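You operate a simulated robot arm through the tools that you are given. There is no shell and no other tool.

You run a simulated robot arm. Do the job below in one go: nothing can be reset, and whatever is moved stays where it is left.

## Task
Move the edge guide to the seam card's margin and clamp it.
Fine: motor off and presser raised first; the yellow screw ends tight and the presser down.

Only the result counts: the job must be done as asked and must still hold three seconds after the hand-in. Knocking over, shifting, dropping, spilling or breaking anything else fails it.

## Robot
A 6-joint arm with a two-finger gripper, fixed in place. Base frame: the origin is on the floor under the middle of its stand, x ahead of it, y to its left, z up. Lengths are in mm, angles in degrees, forces in N, time in s.
It reaches about 1572 mm from its shoulder. Its first joint turns from -166.0 to 166.0 degrees. Payload 2.45 kg.
Tool frame: the origin (TCP) lies between the finger pads and is the grasp point; the fingertips stand 20 mm ahead of it; z points along the fingers, y is the line along which they close. The gripper opens to 140 mm; its body begins 168 mm behind the TCP.
Orientation is that of the tool frame in the base frame, as [roll, pitch, yaw] about the fixed x, y, z axes, in that order (R = Rz(yaw) Ry(pitch) Rx(roll)). With the fingers straight down and closing along the base's y, the tool's x points along the base's -x, its y along +y and its z along -z.

## Interface
- The arm moves only by the tool drive_tool. Its argument "rows" is a list of rows, each a list of 3 entries, a list of its own where there are three numbers: the shift along the tool's x, y, z in mm, then the turn, a rotation vector about the tool's x, y, z in degrees, then the finger opening in mm, from 0 to 140. In form: [[[tx, ty, tz], [ax, ay, az], gripper], ...]. A call has 1 to 20 rows; each row is the pose to reach, as a shift and turn from the pose commanded when the call began, along the tool's axes at that moment. A row lasts 0.2 s, in which the tool goes at most 50 mm and 8.6 degrees; a call with a longer step from one row to the next is refused whole, and so is a gripper value outside its range. Where a pose cannot be reached the arm comes as near as it can. A force on the tool above 90 N (or 10 N above the force at the start of the call, whichever is more), or a blocked arm, ends the call early, and 0.2 s more pass. Each finger travels about 45 mm/s and halts on what it meets, pressing with about 25 N; the grip force reading is that of the motor and also rises with nothing between the fingers. The clock runs only during rows and for 0.2 s after the last one: add rows that repeat a pose to give the fingers time. The reply holds the time, the measured pose of the TCP, the force on the tool along the base axes, the opening and the grip force, in the units named above and with some noise, with the torque about the TCP (base axes, N m) and any sound that the robot's microphone picked up, and new pictures: "show" is both (left out), scene, wrist or none.
- Cameras (640 x 400 px; columns grow to the right, rows downward): "scene" is fixed at [50.9, 501, 1436.1]; the picture's right is [-0.61, -0.79, 0.00], its down [-0.27, 0.21, -0.94] and it looks along [0.74, -0.58, -0.34] (base axes); focal length 328 px, centre (320, 200). "wrist" rides on the gripper at [78, 11, -209] in the tool frame; the picture's right is [-0.14, 0.99, 0.00], its down [-0.92, -0.13, -0.37] and it looks along [-0.36, -0.05, 0.93] (tool axes); focal length 280 px, centre (320, 200). There is no depth. A picture from a camera that has moved, and an enlarged one, comes with that camera's place and axes in the base frame and with its lens.
- zoom(camera, box): a new picture of the part [left, top, right, bottom] of that camera's present view, enlarged. The clock stands still meanwhile.
- job_done(): hands the job in; it is judged then, once.

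Nothing tells you positions but the pictures and the camera data. Unless the task says otherwise, let go and move clear before handing in.

The tools are called after "Request:" as a command line: name --argument value ..., lists and objects as JSON in quotes. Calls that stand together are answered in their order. drive_tool: Moves the arm, as the interface text tells. Its arguments: {"type":"object","properties":{"rows":{"type":"array","items":{"type":"array"}},"show":{"type":"string","enum":["both","scene","wrist","none"]}},"required":["rows"]} The other tools are called the same way: zoom (camera, box) takes an enlarged picture of a part of a camera's view; job_done () hands the job in.

At the start:

```text
time_s: 0.0
tcp_pos: [646.6, -246.5, 1301.5]
ee_rot: [-180.0, 0.0, 179.9]
ft_force: [0.1, -0.5, 0.0]
torque: [-0.03, 0.01, -0.02]
finger_gap: 140.1
finger_force: 0.0
```

scene: 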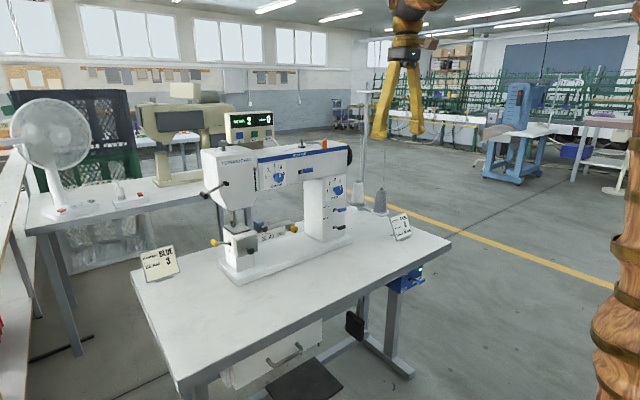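
wrist: 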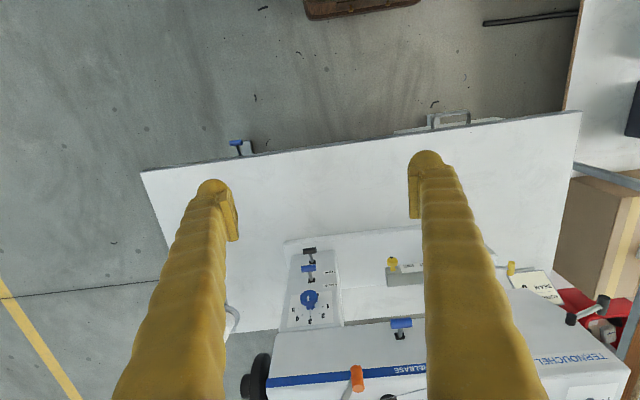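

I see a sewing machine on a table with two cards, yellow and black knobs, and levers. I'll take closer looks before moving anything.

Request:
zoom --camera "scene" --box '[190, 130, 360, 290]'

Request:
zoom --camera "scene" --box '[130, 235, 190, 285]'

Request:
zoom --camera "scene" --box '[380, 200, 430, 300]'

Request:
zoom --camera "wrist" --box '[240, 220, 640, 400]'

```text
2.50 times, centred on (275, 210) of scene
camera zoom: at [50.9, 501.0, 1436.1], right [-0.61, -0.79, 0.0], down [-0.27, 0.21, -0.94], along [0.74, -0.58, -0.34], focal length 820 px, centre (432, 175)
```

zoom: 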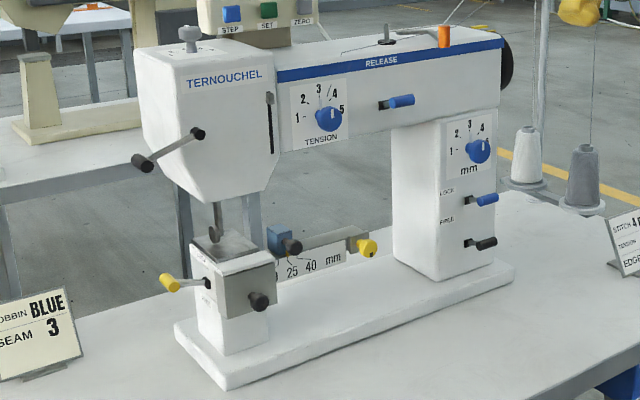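

```text
8.00 times, centred on (160, 260) of scene
camera zoom: at [50.9, 501.0, 1436.1], right [-0.61, -0.79, 0.0], down [-0.27, 0.21, -0.94], along [0.74, -0.58, -0.34], focal length 2623 px, centre (1600, -280)
```

zoom: 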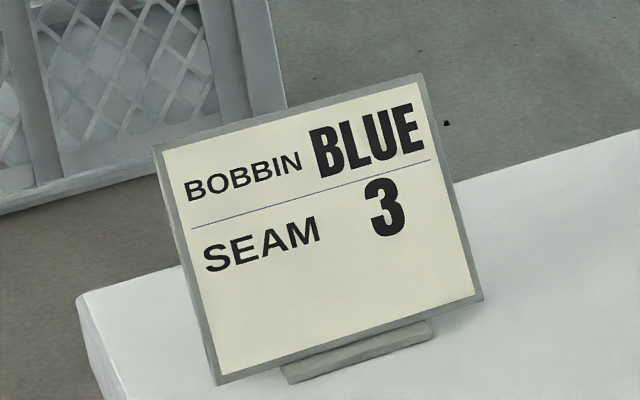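

```text
4.00 times, centred on (405, 250) of scene
camera zoom: at [50.9, 501.0, 1436.1], right [-0.61, -0.79, 0.0], down [-0.27, 0.21, -0.94], along [0.74, -0.58, -0.34], focal length 1311 px, centre (-20, 0)
```

zoom: 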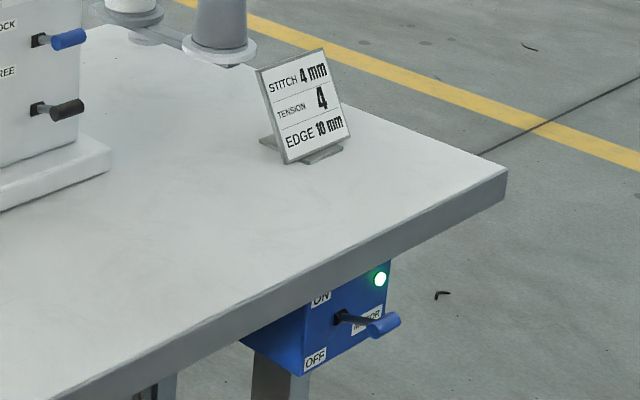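

```text
1.60 times, centred on (440, 310) of wrist
camera zoom: at [568.5, -234.7, 1510.0], right [0.14, 0.99, 0.0], down [0.92, -0.13, 0.37], along [0.37, -0.05, -0.93], focal length 449 px, centre (128, 24)
```

zoom: 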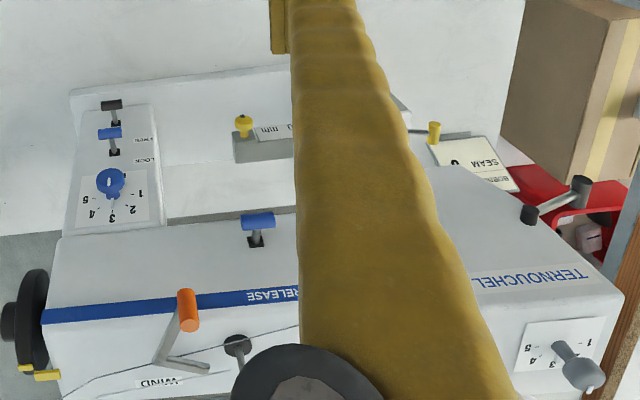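

The right-hand card reads stitch 4 mm, tension 4, edge 10 mm, and the left one reads bobbin blue, seam 3. The motor box's lamp is green, so it looks on. I'll look at the display, the guide scale and the rest of the room for any other card.

Request:
zoom --camera "scene" --box '[210, 100, 290, 150]'

Request:
zoom --camera "scene" --box '[200, 215, 310, 285]'

Request:
zoom --camera "scene" --box '[385, 205, 417, 245]'

Request:
zoom --camera "scene" --box '[380, 255, 440, 300]'

Request:
zoom --camera "scene" --box '[195, 135, 275, 240]'

Request:
zoom --camera "scene" --box '[0, 80, 200, 220]'

Request:
zoom --camera "scene" --box '[200, 290, 420, 400]'

Request:
zoom --camera "scene" --box '[290, 130, 380, 220]'

```text
8.00 times, centred on (250, 125) of scene
camera zoom: at [50.9, 501.0, 1436.1], right [-0.61, -0.79, 0.0], down [-0.27, 0.21, -0.94], along [0.74, -0.58, -0.34], focal length 2623 px, centre (880, 800)
```

zoom: 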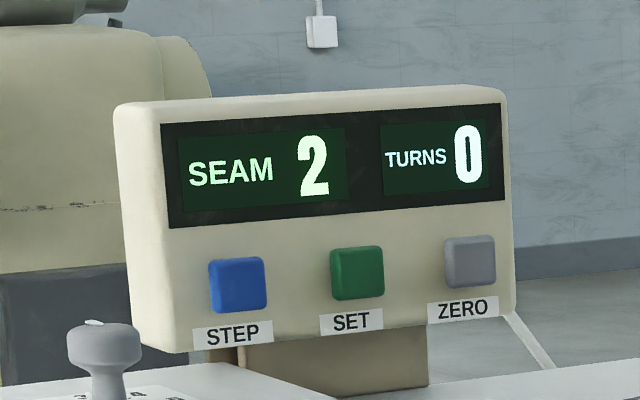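

```text
5.71 times, centred on (255, 250) of scene
camera zoom: at [50.9, 501.0, 1436.1], right [-0.61, -0.79, 0.0], down [-0.27, 0.21, -0.94], along [0.74, -0.58, -0.34], focal length 1873 px, centre (691, -86)
```

zoom: 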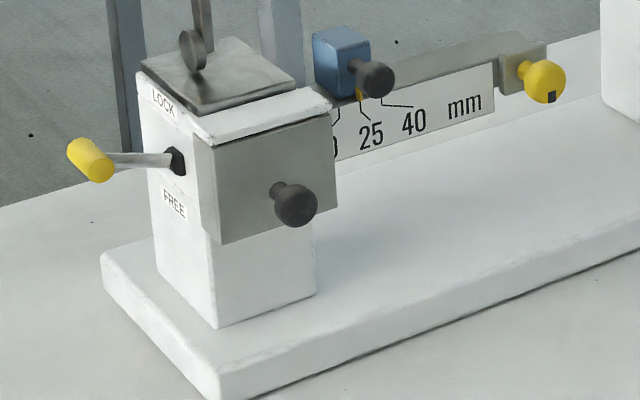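

```text
10.00 times, centred on (401, 225) of scene
camera zoom: at [50.9, 501.0, 1436.1], right [-0.61, -0.79, 0.0], down [-0.27, 0.21, -0.94], along [0.74, -0.58, -0.34], focal length 3278 px, centre (-490, -50)
```

zoom: 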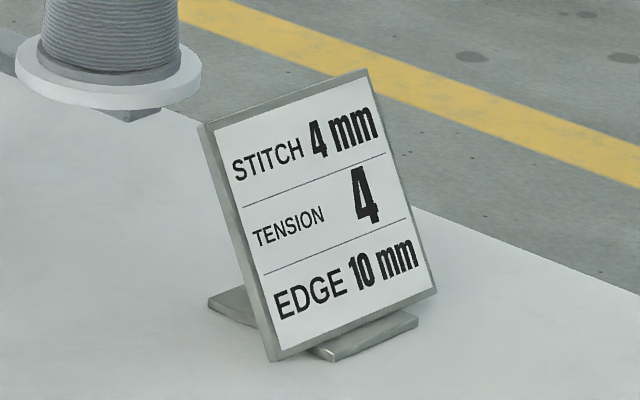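

```text
8.89 times, centred on (410, 278) of scene
camera zoom: at [50.9, 501.0, 1436.1], right [-0.61, -0.79, 0.0], down [-0.27, 0.21, -0.94], along [0.74, -0.58, -0.34], focal length 2914 px, centre (-480, -489)
```

zoom: 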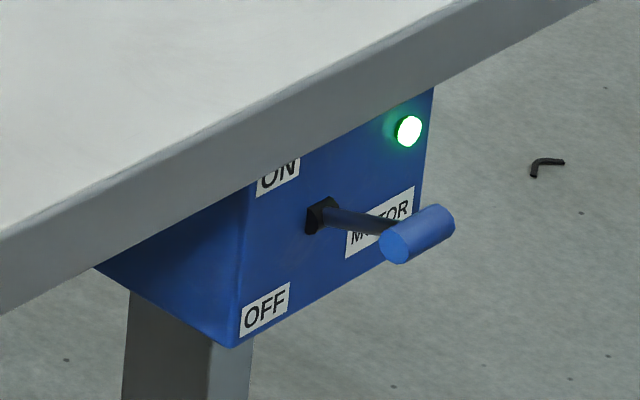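

```text
3.81 times, centred on (235, 188) of scene
camera zoom: at [50.9, 501.0, 1436.1], right [-0.61, -0.79, 0.0], down [-0.27, 0.21, -0.94], along [0.74, -0.58, -0.34], focal length 1249 px, centre (644, 248)
```

zoom: 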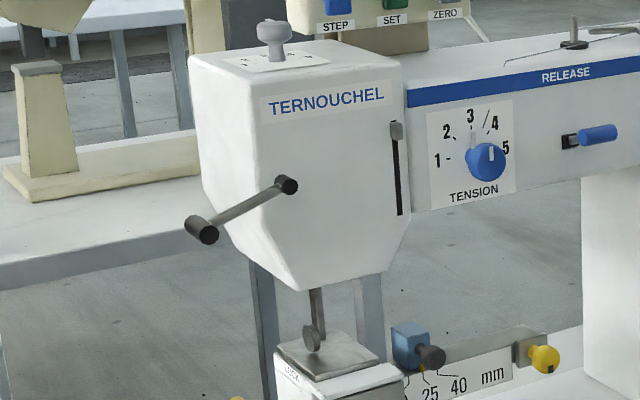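

```text
2.86 times, centred on (100, 150) of scene
camera zoom: at [50.9, 501.0, 1436.1], right [-0.61, -0.79, 0.0], down [-0.27, 0.21, -0.94], along [0.74, -0.58, -0.34], focal length 937 px, centre (949, 343)
```

zoom: 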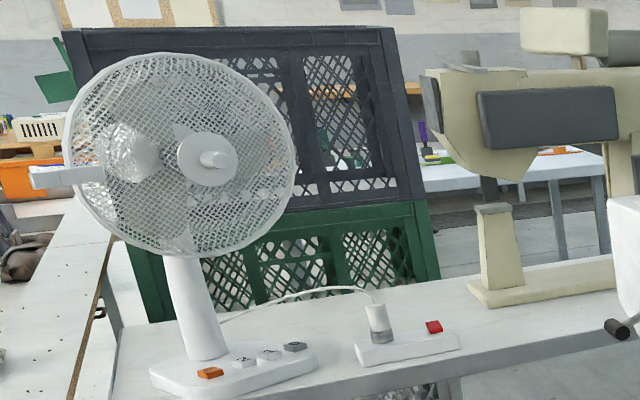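

```text
2.91 times, centred on (310, 345) of scene
camera zoom: at [50.9, 501.0, 1436.1], right [-0.61, -0.79, 0.0], down [-0.27, 0.21, -0.94], along [0.74, -0.58, -0.34], focal length 954 px, centre (349, -222)
```

zoom: 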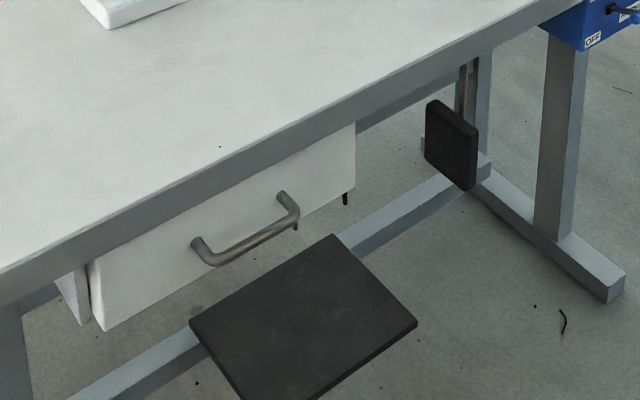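

```text
4.44 times, centred on (335, 175) of scene
camera zoom: at [50.9, 501.0, 1436.1], right [-0.61, -0.79, 0.0], down [-0.27, 0.21, -0.94], along [0.74, -0.58, -0.34], focal length 1457 px, centre (253, 311)
```

zoom: 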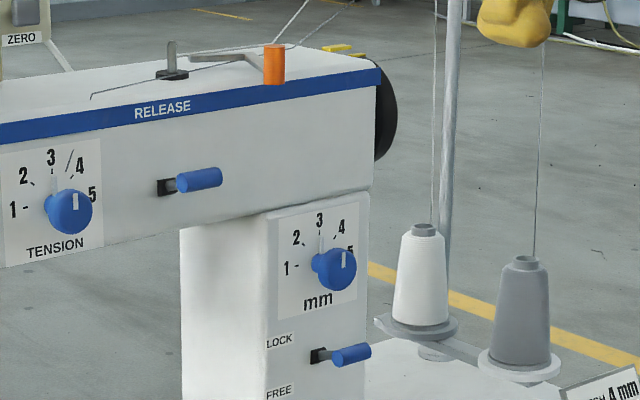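

I take the white card's "EDGE 10 mm" as the margin. The motor looks on, and the guide (blue block with a black knob) sits near 25 mm with the yellow screw at the end of its bar. I'll turn the gripper to point horizontally at the machine with its camera on top, staying in free space.

Request:
drive_tool --rows '[[[0, 0, 0], [6.01, 0, -6.01], 140], [[0, 0, 0], [12.02, 0, -12.02], 140], [[0, 0, 0], [18.03, 0, -18.03], 140], [[0, 0, 0], [24.04, 0, -24.04], 140], [[0, 0, 0], [30.05, 0, -30.05], 140], [[0, 0, 0], [36.06, 0, -36.06], 140], [[0, 0, 0], [42.07, 0, -42.07], 140], [[0, 0, 0], [48.08, 0, -48.08], 140], [[0, 0, 0], [54.09, 0, -54.09], 140], [[0, 0, 0], [60.1, 0, -60.1], 140]]' --show "both"

```text
time_s: 2.4
tcp_pos: [667.1, -247.7, 1264.8]
ee_rot: [-130.5, -29.1, -126.3]
ft_force: [0.4, 0.3, 0.6]
torque: [0.03, -0.03, 0.02]
finger_gap: 139.9
finger_force: 0.0
stopped in row 10: the arm was blocked; the commanded pose is now the measured one
camera wrist: at [528.9, -154.2, 1413.5], right [-0.66, 0.18, -0.72], down [0.41, 0.9, -0.15], along [0.62, -0.4, -0.67], focal length 280 px, centre (320, 200)
```

scene: 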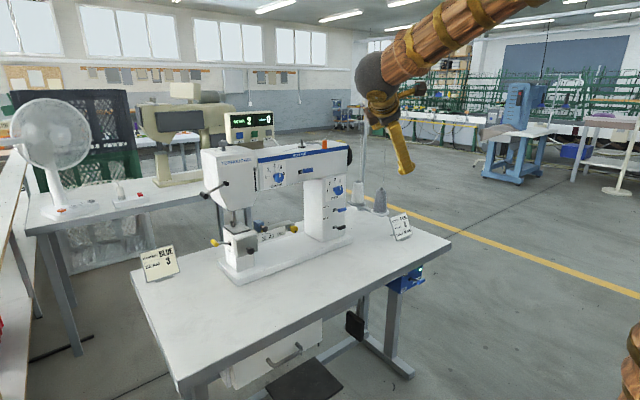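
wrist: 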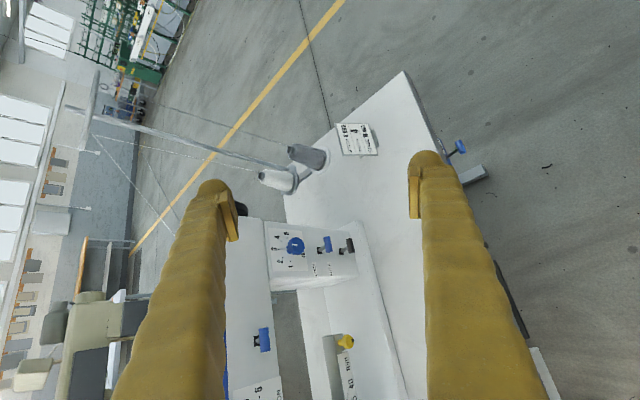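

The arm stopped partway through that combined turn, probably at a joint limit, and touched nothing. I'll go back to the starting pose, then test a plain spin about the finger axis.

Request:
drive_tool --rows '[[[2.8, -0.9, -3], [-5.85, -0.26, 6.18], 140], [[5.6, -1.8, -6], [-11.7, -0.52, 12.36], 140], [[8.4, -2.7, -9], [-17.55, -0.78, 18.54], 140], [[11.2, -3.6, -12], [-23.4, -1.04, 24.72], 140], [[14, -4.5, -15], [-29.25, -1.3, 30.9], 140], [[16.8, -5.4, -18], [-35.1, -1.56, 37.08], 140], [[19.6, -6.3, -21], [-40.95, -1.82, 43.26], 140], [[22.4, -7.2, -24], [-46.8, -2.08, 49.44], 140], [[25.2, -8.1, -27], [-52.65, -2.34, 55.62], 140], [[28.1, -8.9, -30.6], [-58.5, -2.6, 61.8], 140]]' --show "none"

```text
time_s: 4.6
tcp_pos: [640.8, -245.0, 1308.7]
ee_rot: [180.0, 0.7, 179.9]
ft_force: [0.2, 0.5, 0.0]
torque: [-0.03, -0.03, -0.07]
finger_gap: 139.8
finger_force: 0.2
```

I'm back in the starting pose with the fingers down. Next I'll spin the gripper about its own axis to bring the camera to the far side.

Request:
drive_tool --rows '[[[0, 0, 0], [0, 0, -8.5], 140], [[0, 0, 0], [0, 0, -17], 140], [[0, 0, 0], [0, 0, -25.5], 140], [[0, 0, 0], [0, 0, -34], 140], [[0, 0, 0], [0, 0, -42.5], 140], [[0, 0, 0], [0, 0, -51], 140], [[0, 0, 0], [0, 0, -59.5], 140], [[0, 0, 0], [0, 0, -68], 140], [[0, 0, 0], [0, 0, -76.5], 140], [[0, 0, 0], [0, 0, -85], 140], [[0, 0, 0], [0, 0, -93.5], 140], [[0, 0, 0], [0, 0, -102], 140], [[0, 0, 0], [0, 0, -110.5], 140], [[0, 0, 0], [0, 0, -119], 140], [[0, 0, 0], [0, 0, -127.5], 140], [[0, 0, 0], [0, 0, -136], 140], [[0, 0, 0], [0, 0, -144.5], 140], [[0, 0, 0], [0, 0, -153], 140], [[0, 0, 0], [0, 0, -161.5], 140], [[0, 0, 0], [0, 0, -170], 140]]' --show "wrist"

```text
time_s: 8.8
tcp_pos: [646.6, -233.2, 1306.6]
ee_rot: [179.7, -0.7, -27.8]
ft_force: [-0.4, -0.1, 0.6]
torque: [-0.02, 0.0, -0.02]
finger_gap: 140.4
finger_force: 0.1
out of reach, approached as far as the arm can: row 18, 19, 20
camera wrist: at [708.6, -277.9, 1516.4], right [-0.58, -0.81, 0.0], down [-0.76, 0.55, 0.36], along [-0.29, 0.21, -0.93], focal length 280 px, centre (320, 200)
```

wrist: 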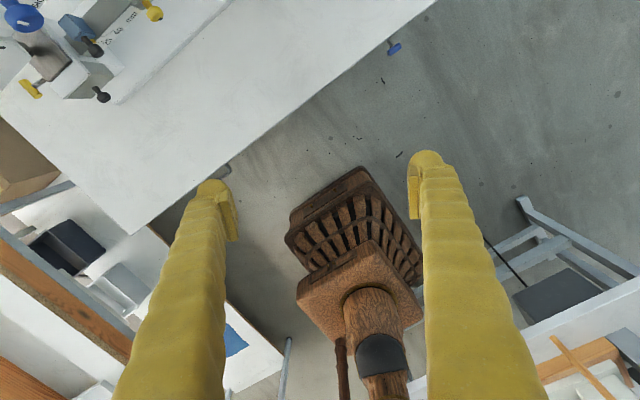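

The spin stops about 152° from the start, so that is the wrist's limit. I'll back off from it, read the pose, and then tilt the tool up to horizontal.

Request:
drive_tool --rows '[[[0, 0, 0], [0, 0, 8], 140], [[0, 0, 0], [0, 0, 16], 140], [[0, 0, 0], [0, 0, 24], 140], [[0, 0, 0], [0, 0, 30], 140], [[0, 0, 0], [0, 0, 30], 140]]' --show "none"

```text
time_s: 10.0
tcp_pos: [647.4, -231.3, 1308.0]
ee_rot: [-179.7, -0.5, -57.9]
ft_force: [-1.0, 0.9, 0.2]
torque: [0.0, 0.0, 0.02]
finger_gap: 140.1
finger_force: 0.1
```

The spin and reading agree. I'll now tilt to horizontal with the camera at the upper right, and come down in front of the machine.

Request:
drive_tool --rows '[[[-4.3, -10.5, 28], [6.41, 5.1, -0.93], 140], [[-8.6, -21, 56], [12.82, 10.2, -1.85], 140], [[-12.9, -31.4, 84], [19.23, 15.3, -2.78], 140], [[-17.2, -41.9, 112], [25.64, 20.4, -3.71], 140], [[-21.5, -52.4, 140], [32.05, 25.5, -4.64], 140], [[-25.7, -62.9, 168], [38.45, 30.6, -5.56], 140], [[-30, -73.4, 196], [44.86, 35.7, -6.49], 140], [[-34.3, -83.9, 224], [51.27, 40.8, -7.42], 140], [[-38.6, -94.3, 252], [57.68, 45.9, -8.35], 140], [[-42.9, -104.8, 280], [64.09, 51, -9.27], 140], [[-47.2, -115.3, 308], [70.5, 56.1, -10.2], 140], [[-47.2, -115.3, 308], [70.5, 56.1, -10.2], 140]]' --show "both"

```text
time_s: 12.6
tcp_pos: [781.0, -151.3, 1011.4]
ee_rot: [-89.4, -45.4, -90.2]
ft_force: [0.0, -0.3, -0.2]
torque: [-0.02, -0.02, -0.02]
finger_gap: 140.2
finger_force: 0.0
out of reach, approached as far as the arm can: row 6, 7, 9, 10, 11, 12
camera wrist: at [572.6, -214.7, 1057.2], right [0.01, -0.61, -0.79], down [-0.37, 0.74, -0.57], along [0.93, 0.3, -0.22], focal length 280 px, centre (320, 200)
```

scene: 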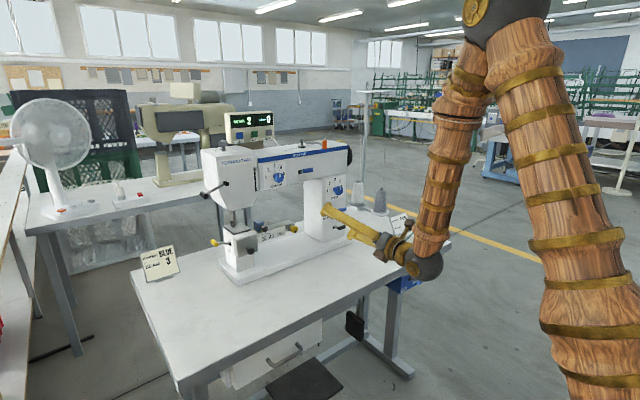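
wrist: 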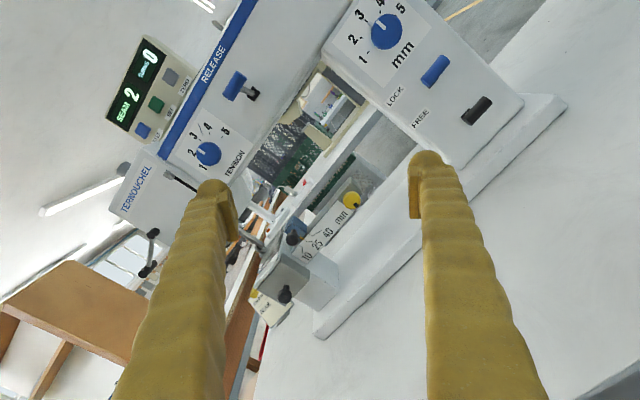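

The tool is now nearly horizontal in front of the machine and the guide is in view. I'll zoom in on the guide, the screw and the levers.

Request:
zoom --camera "wrist" --box '[240, 180, 380, 320]'

Request:
zoom --camera "wrist" --box '[100, 100, 260, 290]'

Request:
zoom --camera "wrist" --box '[330, 0, 530, 160]'

Request:
zoom --camera "scene" --box '[190, 170, 270, 260]'

```text
2.86 times, centred on (310, 250) of wrist
camera zoom: at [572.6, -214.7, 1057.2], right [0.01, -0.61, -0.79], down [-0.37, 0.74, -0.57], along [0.93, 0.3, -0.22], focal length 801 px, centre (349, 57)
```

zoom: 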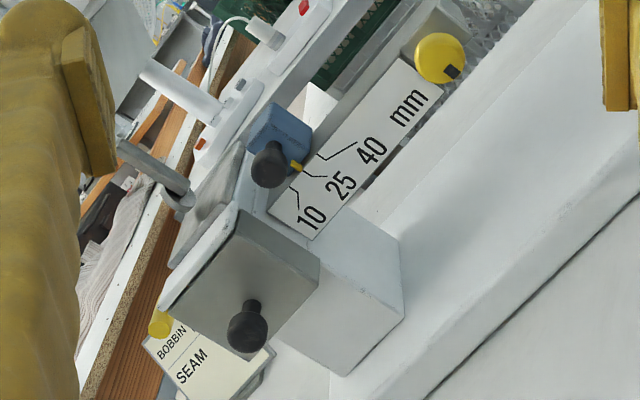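

```text
2.11 times, centred on (180, 195) of wrist
camera zoom: at [572.6, -214.7, 1057.2], right [0.01, -0.61, -0.79], down [-0.37, 0.74, -0.57], along [0.93, 0.3, -0.22], focal length 590 px, centre (615, 210)
```

zoom: 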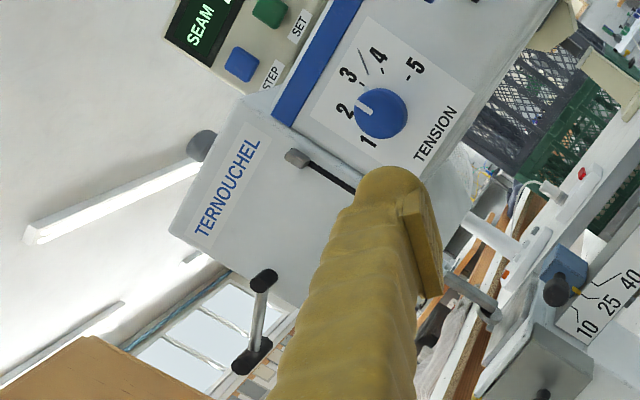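

```text
2.50 times, centred on (430, 80) of wrist
camera zoom: at [572.6, -214.7, 1057.2], right [0.01, -0.61, -0.79], down [-0.37, 0.74, -0.57], along [0.93, 0.3, -0.22], focal length 701 px, centre (45, 500)
```

zoom: 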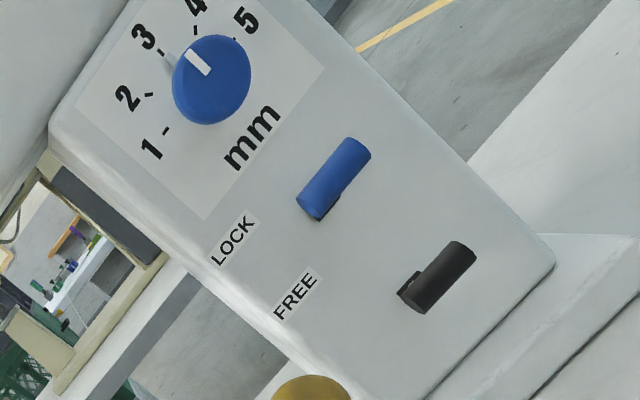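

```text
4.44 times, centred on (230, 215) of scene
camera zoom: at [50.9, 501.0, 1436.1], right [-0.61, -0.79, 0.0], down [-0.27, 0.21, -0.94], along [0.74, -0.58, -0.34], focal length 1457 px, centre (720, 133)
```

zoom: 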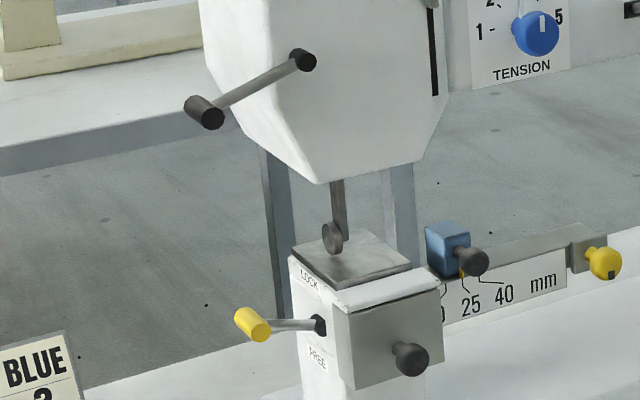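

The guide's yellow pointer is near 25, the screw head is at about (997, -112, 915), and the presser crank hangs down to the left. The motor lever comes first, so I'll pull back and point the fingers down again on the way to it.

Request:
drive_tool --rows '[[[21.7, 3.9, -12.7], [-6.41, -5.1, 0.93], 100], [[43.4, 7.8, -25.5], [-12.82, -10.2, 1.85], 60], [[65.1, 11.7, -38.2], [-19.23, -15.3, 2.78], 20], [[86.8, 15.6, -50.9], [-25.64, -20.4, 3.71], 0], [[108.5, 19.5, -63.6], [-32.05, -25.5, 4.64], 0], [[130.2, 23.5, -76.4], [-38.45, -30.6, 5.56], 0], [[151.9, 27.4, -89.1], [-44.86, -35.7, 6.49], 0], [[173.6, 31.3, -101.8], [-51.27, -40.8, 7.42], 0], [[195.3, 35.2, -114.5], [-57.68, -45.9, 8.35], 0], [[217, 39.1, -127.3], [-64.09, -51, 9.27], 0], [[238.7, 43, -140], [-70.5, -56.1, 10.2], 0], [[238.7, 43, -140], [-70.5, -56.1, 10.2], 0]]' --show "none"

```text
time_s: 15.2
tcp_pos: [634.5, -352.7, 1124.6]
ee_rot: [-165.5, 2.9, -57.4]
ft_force: [-0.3, 0.0, 1.0]
torque: [0.03, 0.0, 0.02]
finger_gap: 0.3
finger_force: 25.2
out of reach, approached as far as the arm can: row 9, 10, 11, 12
```

The fingers point roughly down, about 15° off, which is fine for pressing the lever. I'll look for the motor switch from here.

Request:
zoom --camera "wrist" --box '[0, 0, 640, 400]'

Request:
zoom --camera "scene" --box '[340, 150, 640, 350]'

```text
1.00 times, centred on (320, 200) of wrist (not enlarged: the box is as wide or as high as the picture)
camera zoom: at [629.3, -461.1, 1320.2], right [-0.89, -0.39, -0.24], down [-0.46, 0.78, 0.43], along [0.02, 0.5, -0.87], focal length 280 px, centre (320, 200)
```

zoom: 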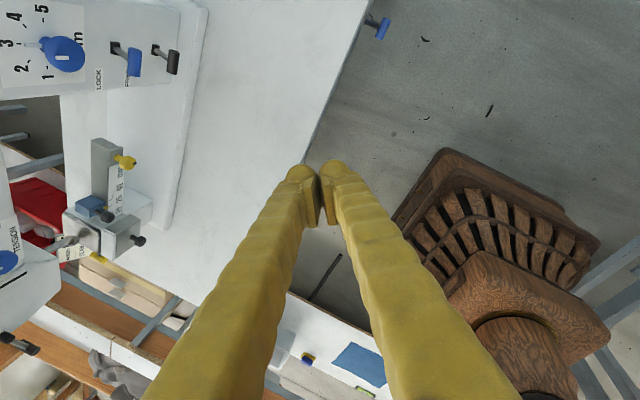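

```text
2.00 times, centred on (490, 250) of scene
camera zoom: at [50.9, 501.0, 1436.1], right [-0.61, -0.79, 0.0], down [-0.27, 0.21, -0.94], along [0.74, -0.58, -0.34], focal length 656 px, centre (-20, 100)
```

zoom: 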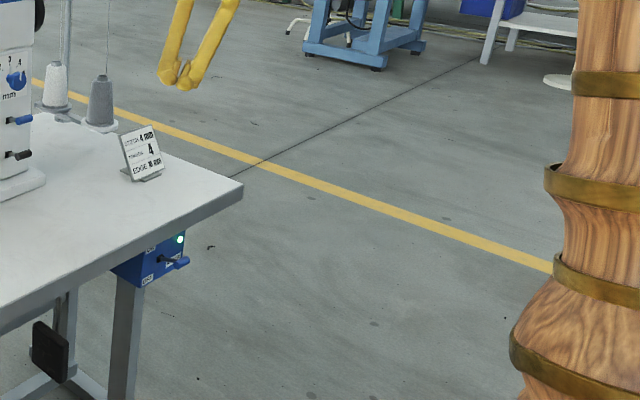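

The motor knob triangulates to about (682, -495, 691), just ahead of the table's front edge at x≈707. I'll move above it and turn so the closed fingers lie parallel to the table edge.

Request:
drive_tool --rows '[[[10.2, 7.7, 16.4], [-0.36, 1.15, 8.09], 0], [[20.4, 15.3, 32.8], [-0.72, 2.29, 16.19], 0], [[30.7, 23, 49.3], [-1.08, 3.44, 24.28], 0], [[40.9, 30.6, 65.7], [-1.44, 4.59, 32.37], 0], [[51.1, 38.3, 82.1], [-1.8, 5.73, 40.47], 0], [[61.3, 46, 98.5], [-2.16, 6.88, 48.56], 0], [[71.5, 53.6, 114.9], [-2.52, 8.03, 56.65], 0], [[81.8, 61.3, 131.4], [-2.88, 9.17, 64.75], 0], [[92, 68.9, 147.8], [-3.24, 10.32, 72.84], 0], [[102.2, 76.6, 164.2], [-3.6, 11.47, 80.93], 0], [[112.4, 84.3, 180.6], [-3.96, 12.61, 89.03], 0], [[122.6, 91.9, 197], [-4.32, 13.76, 97.12], 0], [[132.9, 99.6, 213.5], [-4.68, 14.91, 105.21], 0], [[143.1, 107.2, 229.9], [-5.04, 16.05, 113.31], 0], [[153.3, 114.9, 246.3], [-5.4, 17.2, 121.4], 0], [[153.3, 114.9, 246.3], [-5.4, 17.2, 121.4], 0]]' --show "both"

```text
time_s: 18.6
tcp_pos: [651.5, -486.6, 823.9]
ee_rot: [174.4, 8.9, 179.5]
ft_force: [-0.6, 0.0, -0.4]
torque: [0.03, 0.02, 0.01]
finger_gap: 0.0
finger_force: 24.8
out of reach, approached as far as the arm can: row 3, 4, 5, 6, 7, 8, 9, 10, 11, 12, 13, 14, 15, 16
camera wrist: at [542.0, -495.3, 1018.1], right [0.13, 0.98, 0.12], down [0.85, -0.17, 0.49], along [0.51, 0.04, -0.86], focal length 280 px, centre (320, 200)
```

scene: 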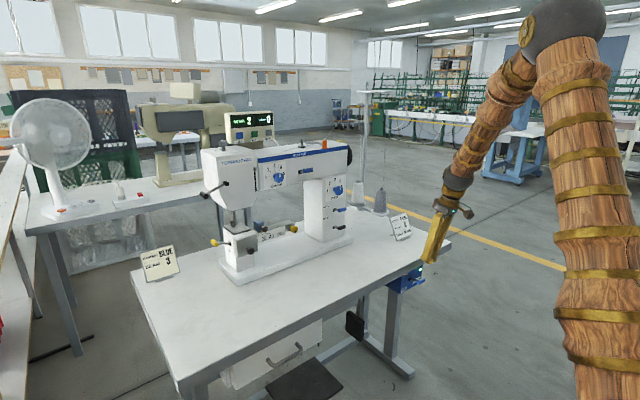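
wrist: 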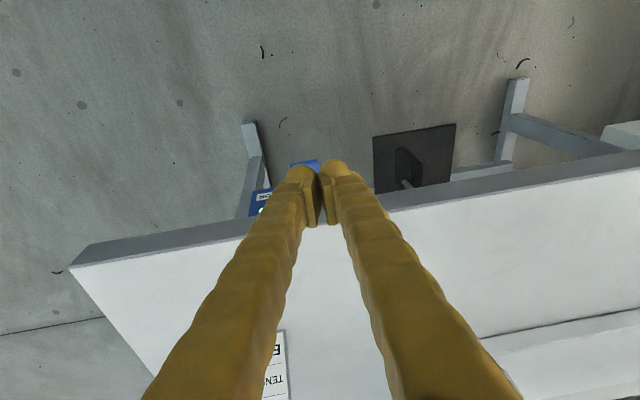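

The fingers hang just above and in front of the motor knob, whose lever pivot I put near (730, -495, 675), so it has to swing down about 32 mm. I'll come down to just above the knob and check.

Request:
drive_tool --rows '[[[-3.3, -5.8, 25], [0, 0, 0], 0], [[-6.6, -11.6, 50], [0, 0, 0], 0], [[-9.8, -17.5, 75.1], [0, 0, 0], 0], [[-9.8, -17.5, 75.1], [0, 0, 0], 0]]' --show "both"

Request:
zoom --camera "scene" --box '[370, 220, 450, 310]'

```text
time_s: 19.6
tcp_pos: [675.0, -496.0, 751.0]
ee_rot: [174.5, 9.0, 179.6]
ft_force: [0.1, 0.3, -0.4]
torque: [-0.03, 0.04, 0.04]
finger_gap: 0.0
finger_force: 25.3
camera wrist: at [565.5, -504.4, 944.4], right [0.13, 0.98, 0.12], down [0.85, -0.17, 0.49], along [0.51, 0.04, -0.86], focal length 280 px, centre (320, 200)
```

scene: 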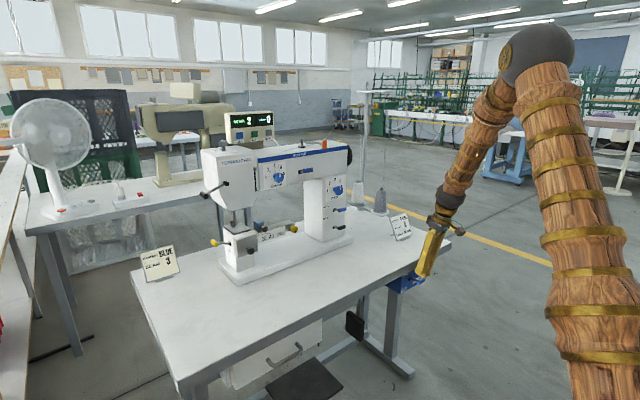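
wrist: 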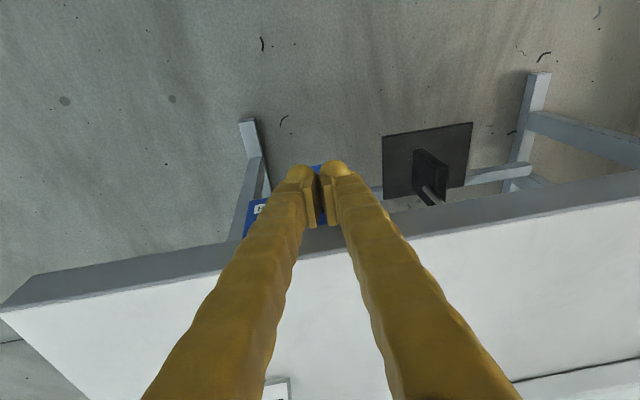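

```text
4.44 times, centred on (410, 265) of scene
camera zoom: at [50.9, 501.0, 1436.1], right [-0.61, -0.79, 0.0], down [-0.27, 0.21, -0.94], along [0.74, -0.58, -0.34], focal length 1457 px, centre (-80, -89)
```

zoom: 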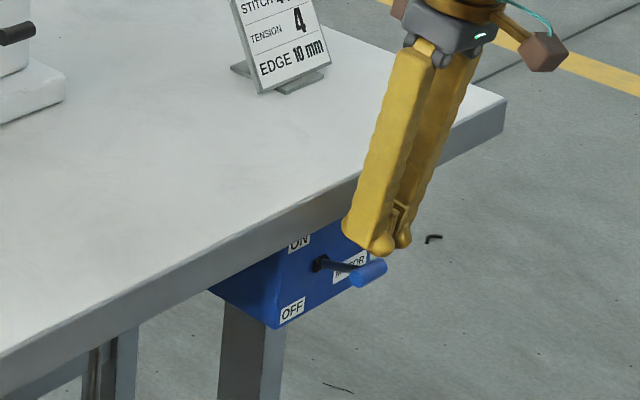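

The closed fingertips are right above the motor knob. I'll press straight down in small steps.

Request:
drive_tool --rows '[[[1.5, -1, 9.8], [0, 0, 0], 0], [[3.1, -1.9, 19.7], [0, 0, 0], 0], [[4.6, -2.9, 29.5], [0, 0, 0], 0], [[6.2, -3.9, 39.3], [0, 0, 0], 0], [[7.7, -4.8, 49.2], [0, 0, 0], 0], [[9.3, -5.8, 59], [0, 0, 0], 0], [[10.1, -6.3, 64], [0, 0, 0], 0], [[10.8, -6.7, 68.8], [0, 0, 0], 0]]' --show "none"

Request:
zoom --camera "scene" --box '[370, 220, 450, 310]'

```text
time_s: 21.2
tcp_pos: [675.7, -495.4, 691.2]
ee_rot: [174.5, 9.3, 179.7]
ft_force: [-22.1, 7.8, 43.7]
torque: [-0.21, 0.27, -0.24]
finger_gap: 0.0
finger_force: 25.1
stopped in row 8: the force on the tool passed its limit at 102 N (the readings are from after the stop); the commanded pose is now the measured one
```

```text
4.44 times, centred on (410, 265) of scene
camera zoom: at [50.9, 501.0, 1436.1], right [-0.61, -0.79, 0.0], down [-0.27, 0.21, -0.94], along [0.74, -0.58, -0.34], focal length 1457 px, centre (-80, -89)
```

zoom: 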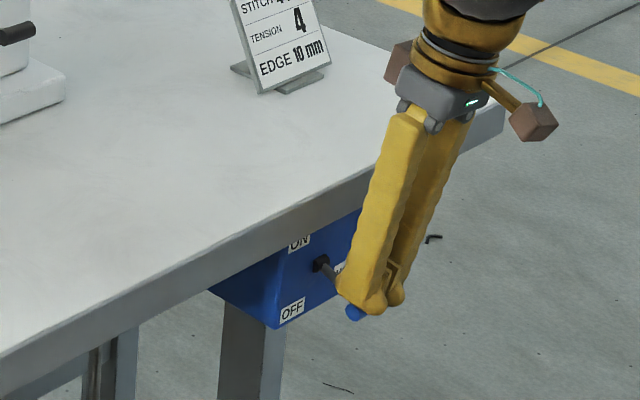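

The lever has gone down to its stop. I'll lift straight up and check the lamp.

Request:
drive_tool --rows '[[[-4.6, 2.9, -29.5], [0, 0, 0], 0], [[-12.4, 7.7, -78.7], [0, 0, 0], 0], [[-17, 10.6, -108], [0, 0, 0], 0], [[-17, 10.6, -108], [0, 0, 0], 0]]' --show "none"

Request:
zoom --camera "scene" --box '[370, 220, 450, 310]'

Request:
zoom --camera "scene" --box '[190, 130, 290, 260]'

```text
time_s: 22.2
tcp_pos: [668.9, -497.5, 798.3]
ee_rot: [174.6, 9.2, 179.6]
ft_force: [0.5, -0.2, -0.8]
torque: [-0.02, -0.02, -0.02]
finger_gap: 0.0
finger_force: 25.0
```

```text
4.44 times, centred on (410, 265) of scene
camera zoom: at [50.9, 501.0, 1436.1], right [-0.61, -0.79, 0.0], down [-0.27, 0.21, -0.94], along [0.74, -0.58, -0.34], focal length 1457 px, centre (-80, -89)
```

zoom: 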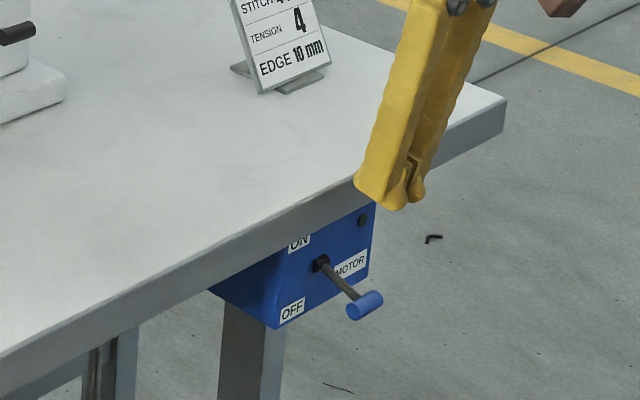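

```text
3.08 times, centred on (240, 195) of scene
camera zoom: at [50.9, 501.0, 1436.1], right [-0.61, -0.79, 0.0], down [-0.27, 0.21, -0.94], along [0.74, -0.58, -0.34], focal length 1009 px, centre (566, 215)
```

zoom: 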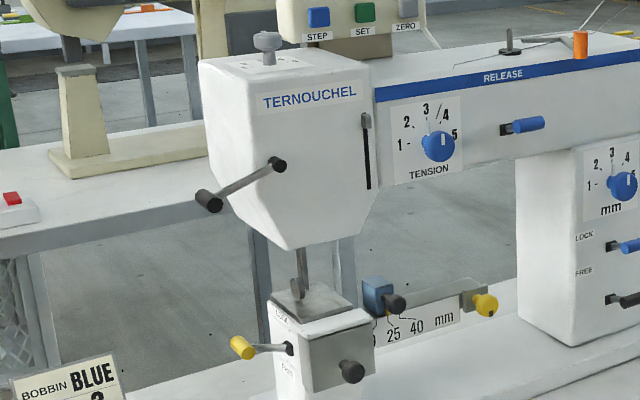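

The motor lamp is dark and its lever is at OFF. The presser crank's pivot is near (990, 137, 1144) and its knob near (988, 208, 1121), so it hangs about 18° down and has to swing up. I'll bring the tool up and horizontal in front of the machine.

Request:
drive_tool --rows '[[[-13.5, 23.3, -25.4], [0.35, -6.75, -0.36], 0], [[-27, 46.6, -50.9], [0.7, -13.5, -0.72], 0], [[-40.5, 69.9, -76.3], [1.05, -20.25, -1.08], 0], [[-54, 93.2, -101.7], [1.4, -27, -1.43], 0], [[-67.5, 116.5, -127.1], [1.75, -33.75, -1.79], 0], [[-81, 139.8, -152.6], [2.1, -40.5, -2.15], 0], [[-94.5, 163, -178], [2.45, -47.25, -2.51], 0], [[-108, 186.3, -203.4], [2.8, -54, -2.87], 0], [[-121.5, 209.6, -228.8], [3.15, -60.75, -3.23], 0], [[-135, 232.9, -254.3], [3.5, -67.5, -3.58], 0], [[-148.5, 256.2, -279.7], [3.85, -74.25, -3.94], 0], [[-162, 279.5, -305.1], [4.2, -81, -4.3], 0], [[-162, 279.5, -305.1], [4.2, -81, -4.3], 0]]' --show "both"

```text
time_s: 25.0
tcp_pos: [783.6, -248.6, 1153.0]
ee_rot: [-27.1, 89.7, -26.9]
ft_force: [0.1, 0.0, 1.0]
torque: [-0.02, -0.02, 0.0]
finger_gap: 0.0
finger_force: 24.8
camera wrist: at [574.4, -238.0, 1072.5], right [0.0, 0.99, 0.13], down [-0.37, -0.13, 0.92], along [0.93, -0.05, 0.37], focal length 280 px, centre (320, 200)
```

scene: 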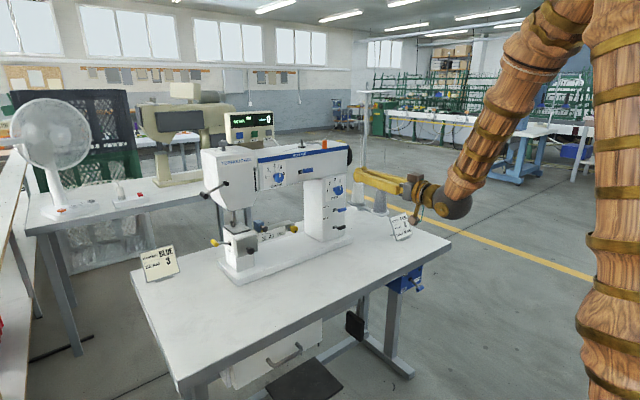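
wrist: 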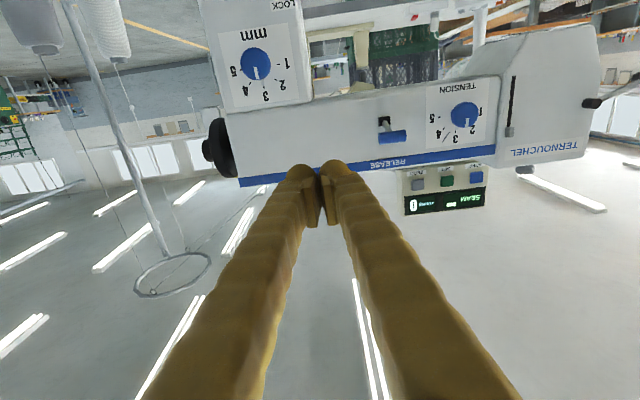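

The tool is exactly horizontal now. I'll slide left in front of the machine to line up below the presser crank's knob, staying well clear of the front.

Request:
drive_tool --rows '[[[6.8, 42.1, 6], [0, 0, 0], 0], [[13.6, 84.3, 12], [0, 0, 0], 0], [[20.5, 126.4, 18], [0, 0, 0], 0], [[27.3, 168.6, 24], [0, 0, 0], 0], [[34.1, 210.7, 30], [0, 0, 0], 0], [[40.9, 252.9, 36], [0, 0, 0], 0], [[47.7, 295, 42], [0, 0, 0], 0], [[54.5, 337.2, 48], [0, 0, 0], 0], [[61.4, 379.3, 54], [0, 0, 0], 0], [[68.2, 421.5, 60], [0, 0, 0], 0], [[75, 463.6, 66], [0, 0, 0], 0], [[75, 463.6, 66], [0, 0, 0], 0]]' --show "both"

Request:
zoom --camera "scene" --box '[190, 150, 290, 260]'

```text
time_s: 27.6
tcp_pos: [848.6, 216.3, 1076.3]
ee_rot: [-32.3, 89.7, -32.4]
ft_force: [-0.7, -0.2, 0.1]
torque: [0.01, 0.0, 0.0]
finger_gap: 0.1
finger_force: 25.2
camera wrist: at [639.9, 226.4, 996.2], right [0.0, 0.99, 0.13], down [-0.37, -0.13, 0.92], along [0.93, -0.05, 0.37], focal length 280 px, centre (320, 200)
```

scene: 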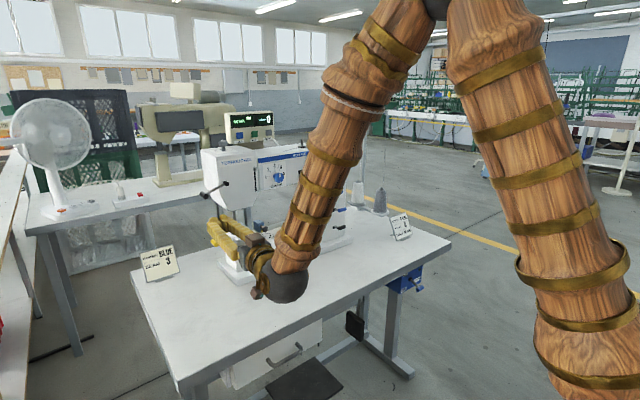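
wrist: 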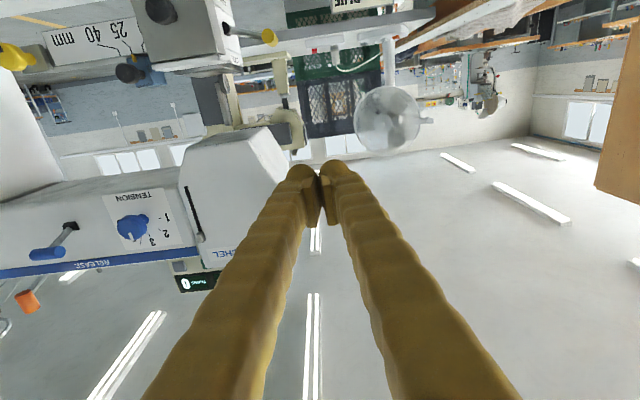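

```text
3.64 times, centred on (240, 205) of scene
camera zoom: at [50.9, 501.0, 1436.1], right [-0.61, -0.79, 0.0], down [-0.27, 0.21, -0.94], along [0.74, -0.58, -0.34], focal length 1192 px, centre (611, 182)
```

zoom: 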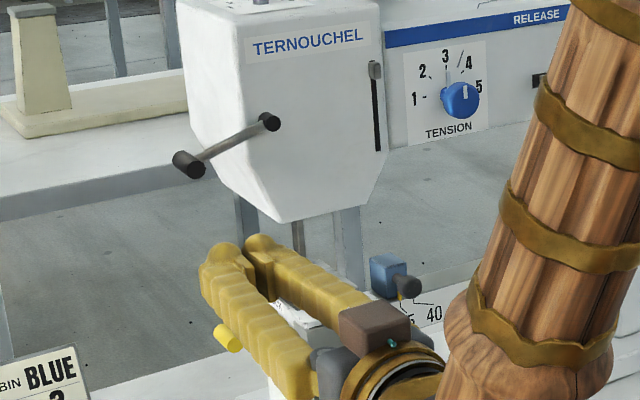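

The fingers are in line below the crank's knob. I'll push forward under it and check clearance before lifting.

Request:
drive_tool --rows '[[[0, -3, 30], [0, 0, 0], 0], [[0, -3, 60], [0, 0, 0], 0], [[0, -3, 90], [0, 0, 0], 0], [[0, -3, 115], [0, 0, 0], 0], [[0, -3, 130], [0, 0, 0], 0], [[0, -3, 130], [0, 0, 0], 0]]' --show "wrist"

Request:
zoom --camera "scene" --box '[190, 160, 270, 230]'

```text
time_s: 29.0
tcp_pos: [980.2, 212.7, 1075.9]
ee_rot: [-31.7, 89.7, -31.7]
ft_force: [-0.6, -0.3, -0.1]
torque: [0.01, 0.02, 0.01]
finger_gap: 0.0
finger_force: 25.0
camera wrist: at [772.6, 223.0, 996.3], right [0.0, 0.99, 0.13], down [-0.37, -0.13, 0.92], along [0.93, -0.05, 0.37], focal length 280 px, centre (320, 200)
```

wrist: 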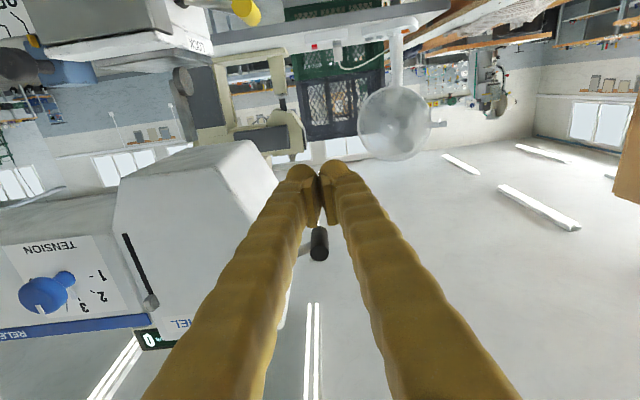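

```text
5.71 times, centred on (230, 195) of scene
camera zoom: at [50.9, 501.0, 1436.1], right [-0.61, -0.79, 0.0], down [-0.27, 0.21, -0.94], along [0.74, -0.58, -0.34], focal length 1873 px, centre (834, 229)
```

zoom: 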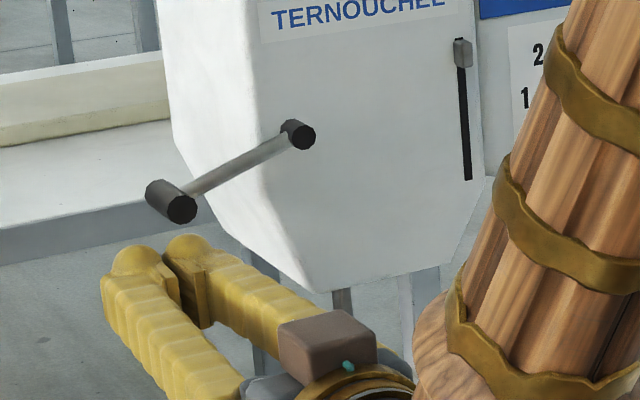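

The knob is just above the junction of the two fingers. I'll shift 8 mm left so one finger sits squarely under it, then lift slowly.

Request:
drive_tool --rows '[[[0, 8, 0], [0, 0, 0], 0], [[-8, 8, 0], [0, 0, 0], 0], [[-16, 8, 0], [0, 0, 0], 0], [[-24, 8, 0], [0, 0, 0], 0], [[-32, 8, 0], [0, 0, 0], 0], [[-40, 8, 0], [0, 0, 0], 0], [[-46, 8, 0], [0, 0, 0], 0], [[-52, 8, 0], [0, 0, 0], 0], [[-58, 8, 0], [0, 0, 0], 0], [[-62, 8, 0], [0, 0, 0], 0], [[-66, 8, 0], [0, 0, 0], 0], [[-70, 8, 0], [0, 0, 0], 0], [[-74, 8, 0], [0, 0, 0], 0]]' --show "wrist"

Request:
zoom --camera "scene" --box '[190, 140, 280, 250]'

```text
time_s: 31.8
tcp_pos: [980.7, 223.4, 1143.7]
ee_rot: [-131.5, 89.7, -131.4]
ft_force: [-1.1, 3.5, -51.3]
torque: [0.62, 0.53, 0.01]
finger_gap: 0.2
finger_force: 24.5
camera wrist: at [771.2, 233.4, 1065.3], right [0.0, 0.99, 0.13], down [-0.37, -0.12, 0.92], along [0.93, -0.05, 0.36], focal length 280 px, centre (320, 200)
```

wrist: 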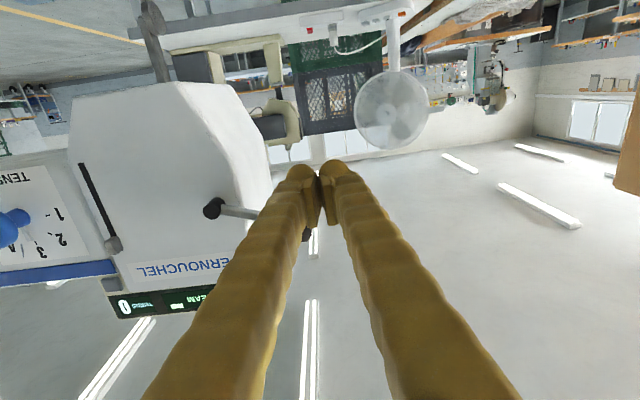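

```text
3.64 times, centred on (235, 195) of scene
camera zoom: at [50.9, 501.0, 1436.1], right [-0.61, -0.79, 0.0], down [-0.27, 0.21, -0.94], along [0.74, -0.58, -0.34], focal length 1192 px, centre (629, 218)
```

zoom: 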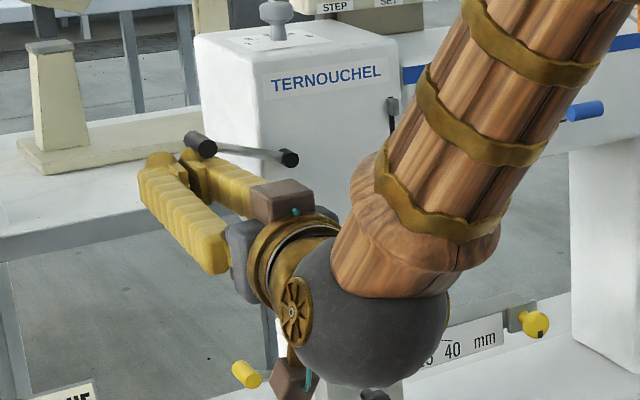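

The crank is up at about +18° and pressing on its stop. I'll drop the fingers away and see whether it stays up.

Request:
drive_tool --rows '[[[15, 0, 0], [0, 0, 0], 0], [[45, 0, 0], [0, 0, 0], 0], [[70, 0, 0], [0, 0, 0], 0], [[70, 0, -40], [0, 0, 0], 0], [[70, 0, -80], [0, 0, 0], 0], [[70, 0, -80], [0, 0, 0], 0]]' --show "both"

Request:
zoom --camera "scene" --box '[190, 140, 280, 250]'

Request:
zoom --camera "wrist" --box '[0, 0, 320, 200]'

```text
time_s: 33.2
tcp_pos: [901.6, 224.4, 1079.4]
ee_rot: [-31.2, 89.7, -31.3]
ft_force: [-0.1, -0.7, -0.4]
torque: [-0.03, 0.0, 0.0]
finger_gap: 0.2
finger_force: 24.8
camera wrist: at [692.6, 233.5, 999.3], right [0.0, 0.99, 0.13], down [-0.37, -0.13, 0.92], along [0.93, -0.05, 0.37], focal length 280 px, centre (320, 200)
```

scene: 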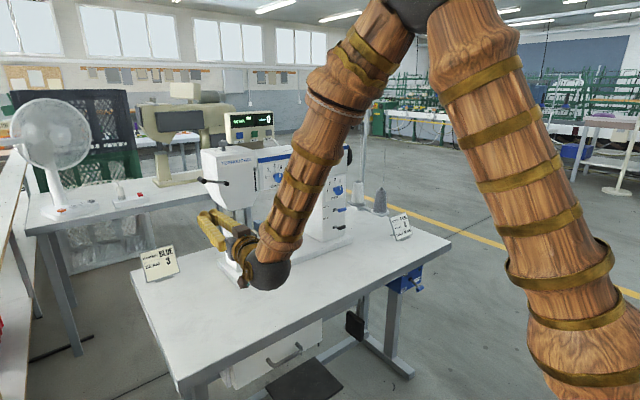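
wrist: 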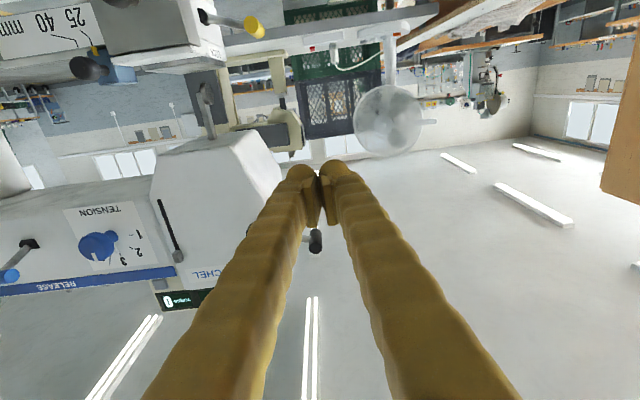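

```text
3.64 times, centred on (235, 195) of scene
camera zoom: at [50.9, 501.0, 1436.1], right [-0.61, -0.79, 0.0], down [-0.27, 0.21, -0.94], along [0.74, -0.58, -0.34], focal length 1192 px, centre (629, 218)
```

zoom: 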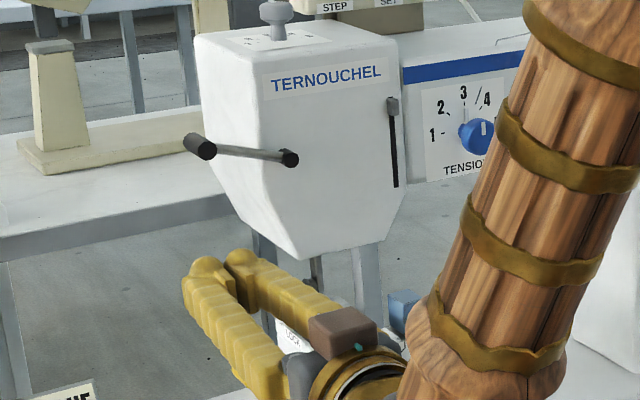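

```text
2.00 times, centred on (160, 100) of wrist
camera zoom: at [692.6, 233.5, 999.3], right [0.0, 0.99, 0.13], down [-0.37, -0.13, 0.92], along [0.93, -0.05, 0.37], focal length 561 px, centre (640, 400)
```

zoom: 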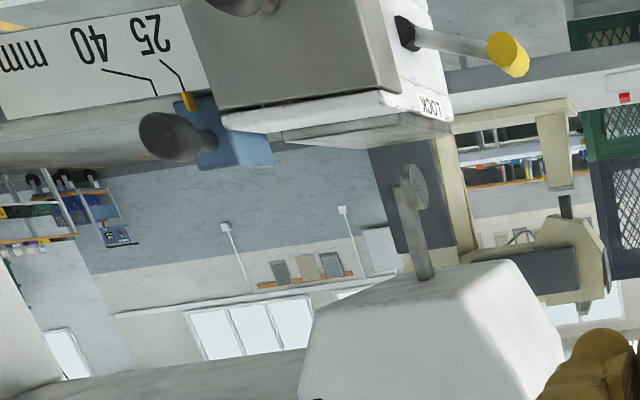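

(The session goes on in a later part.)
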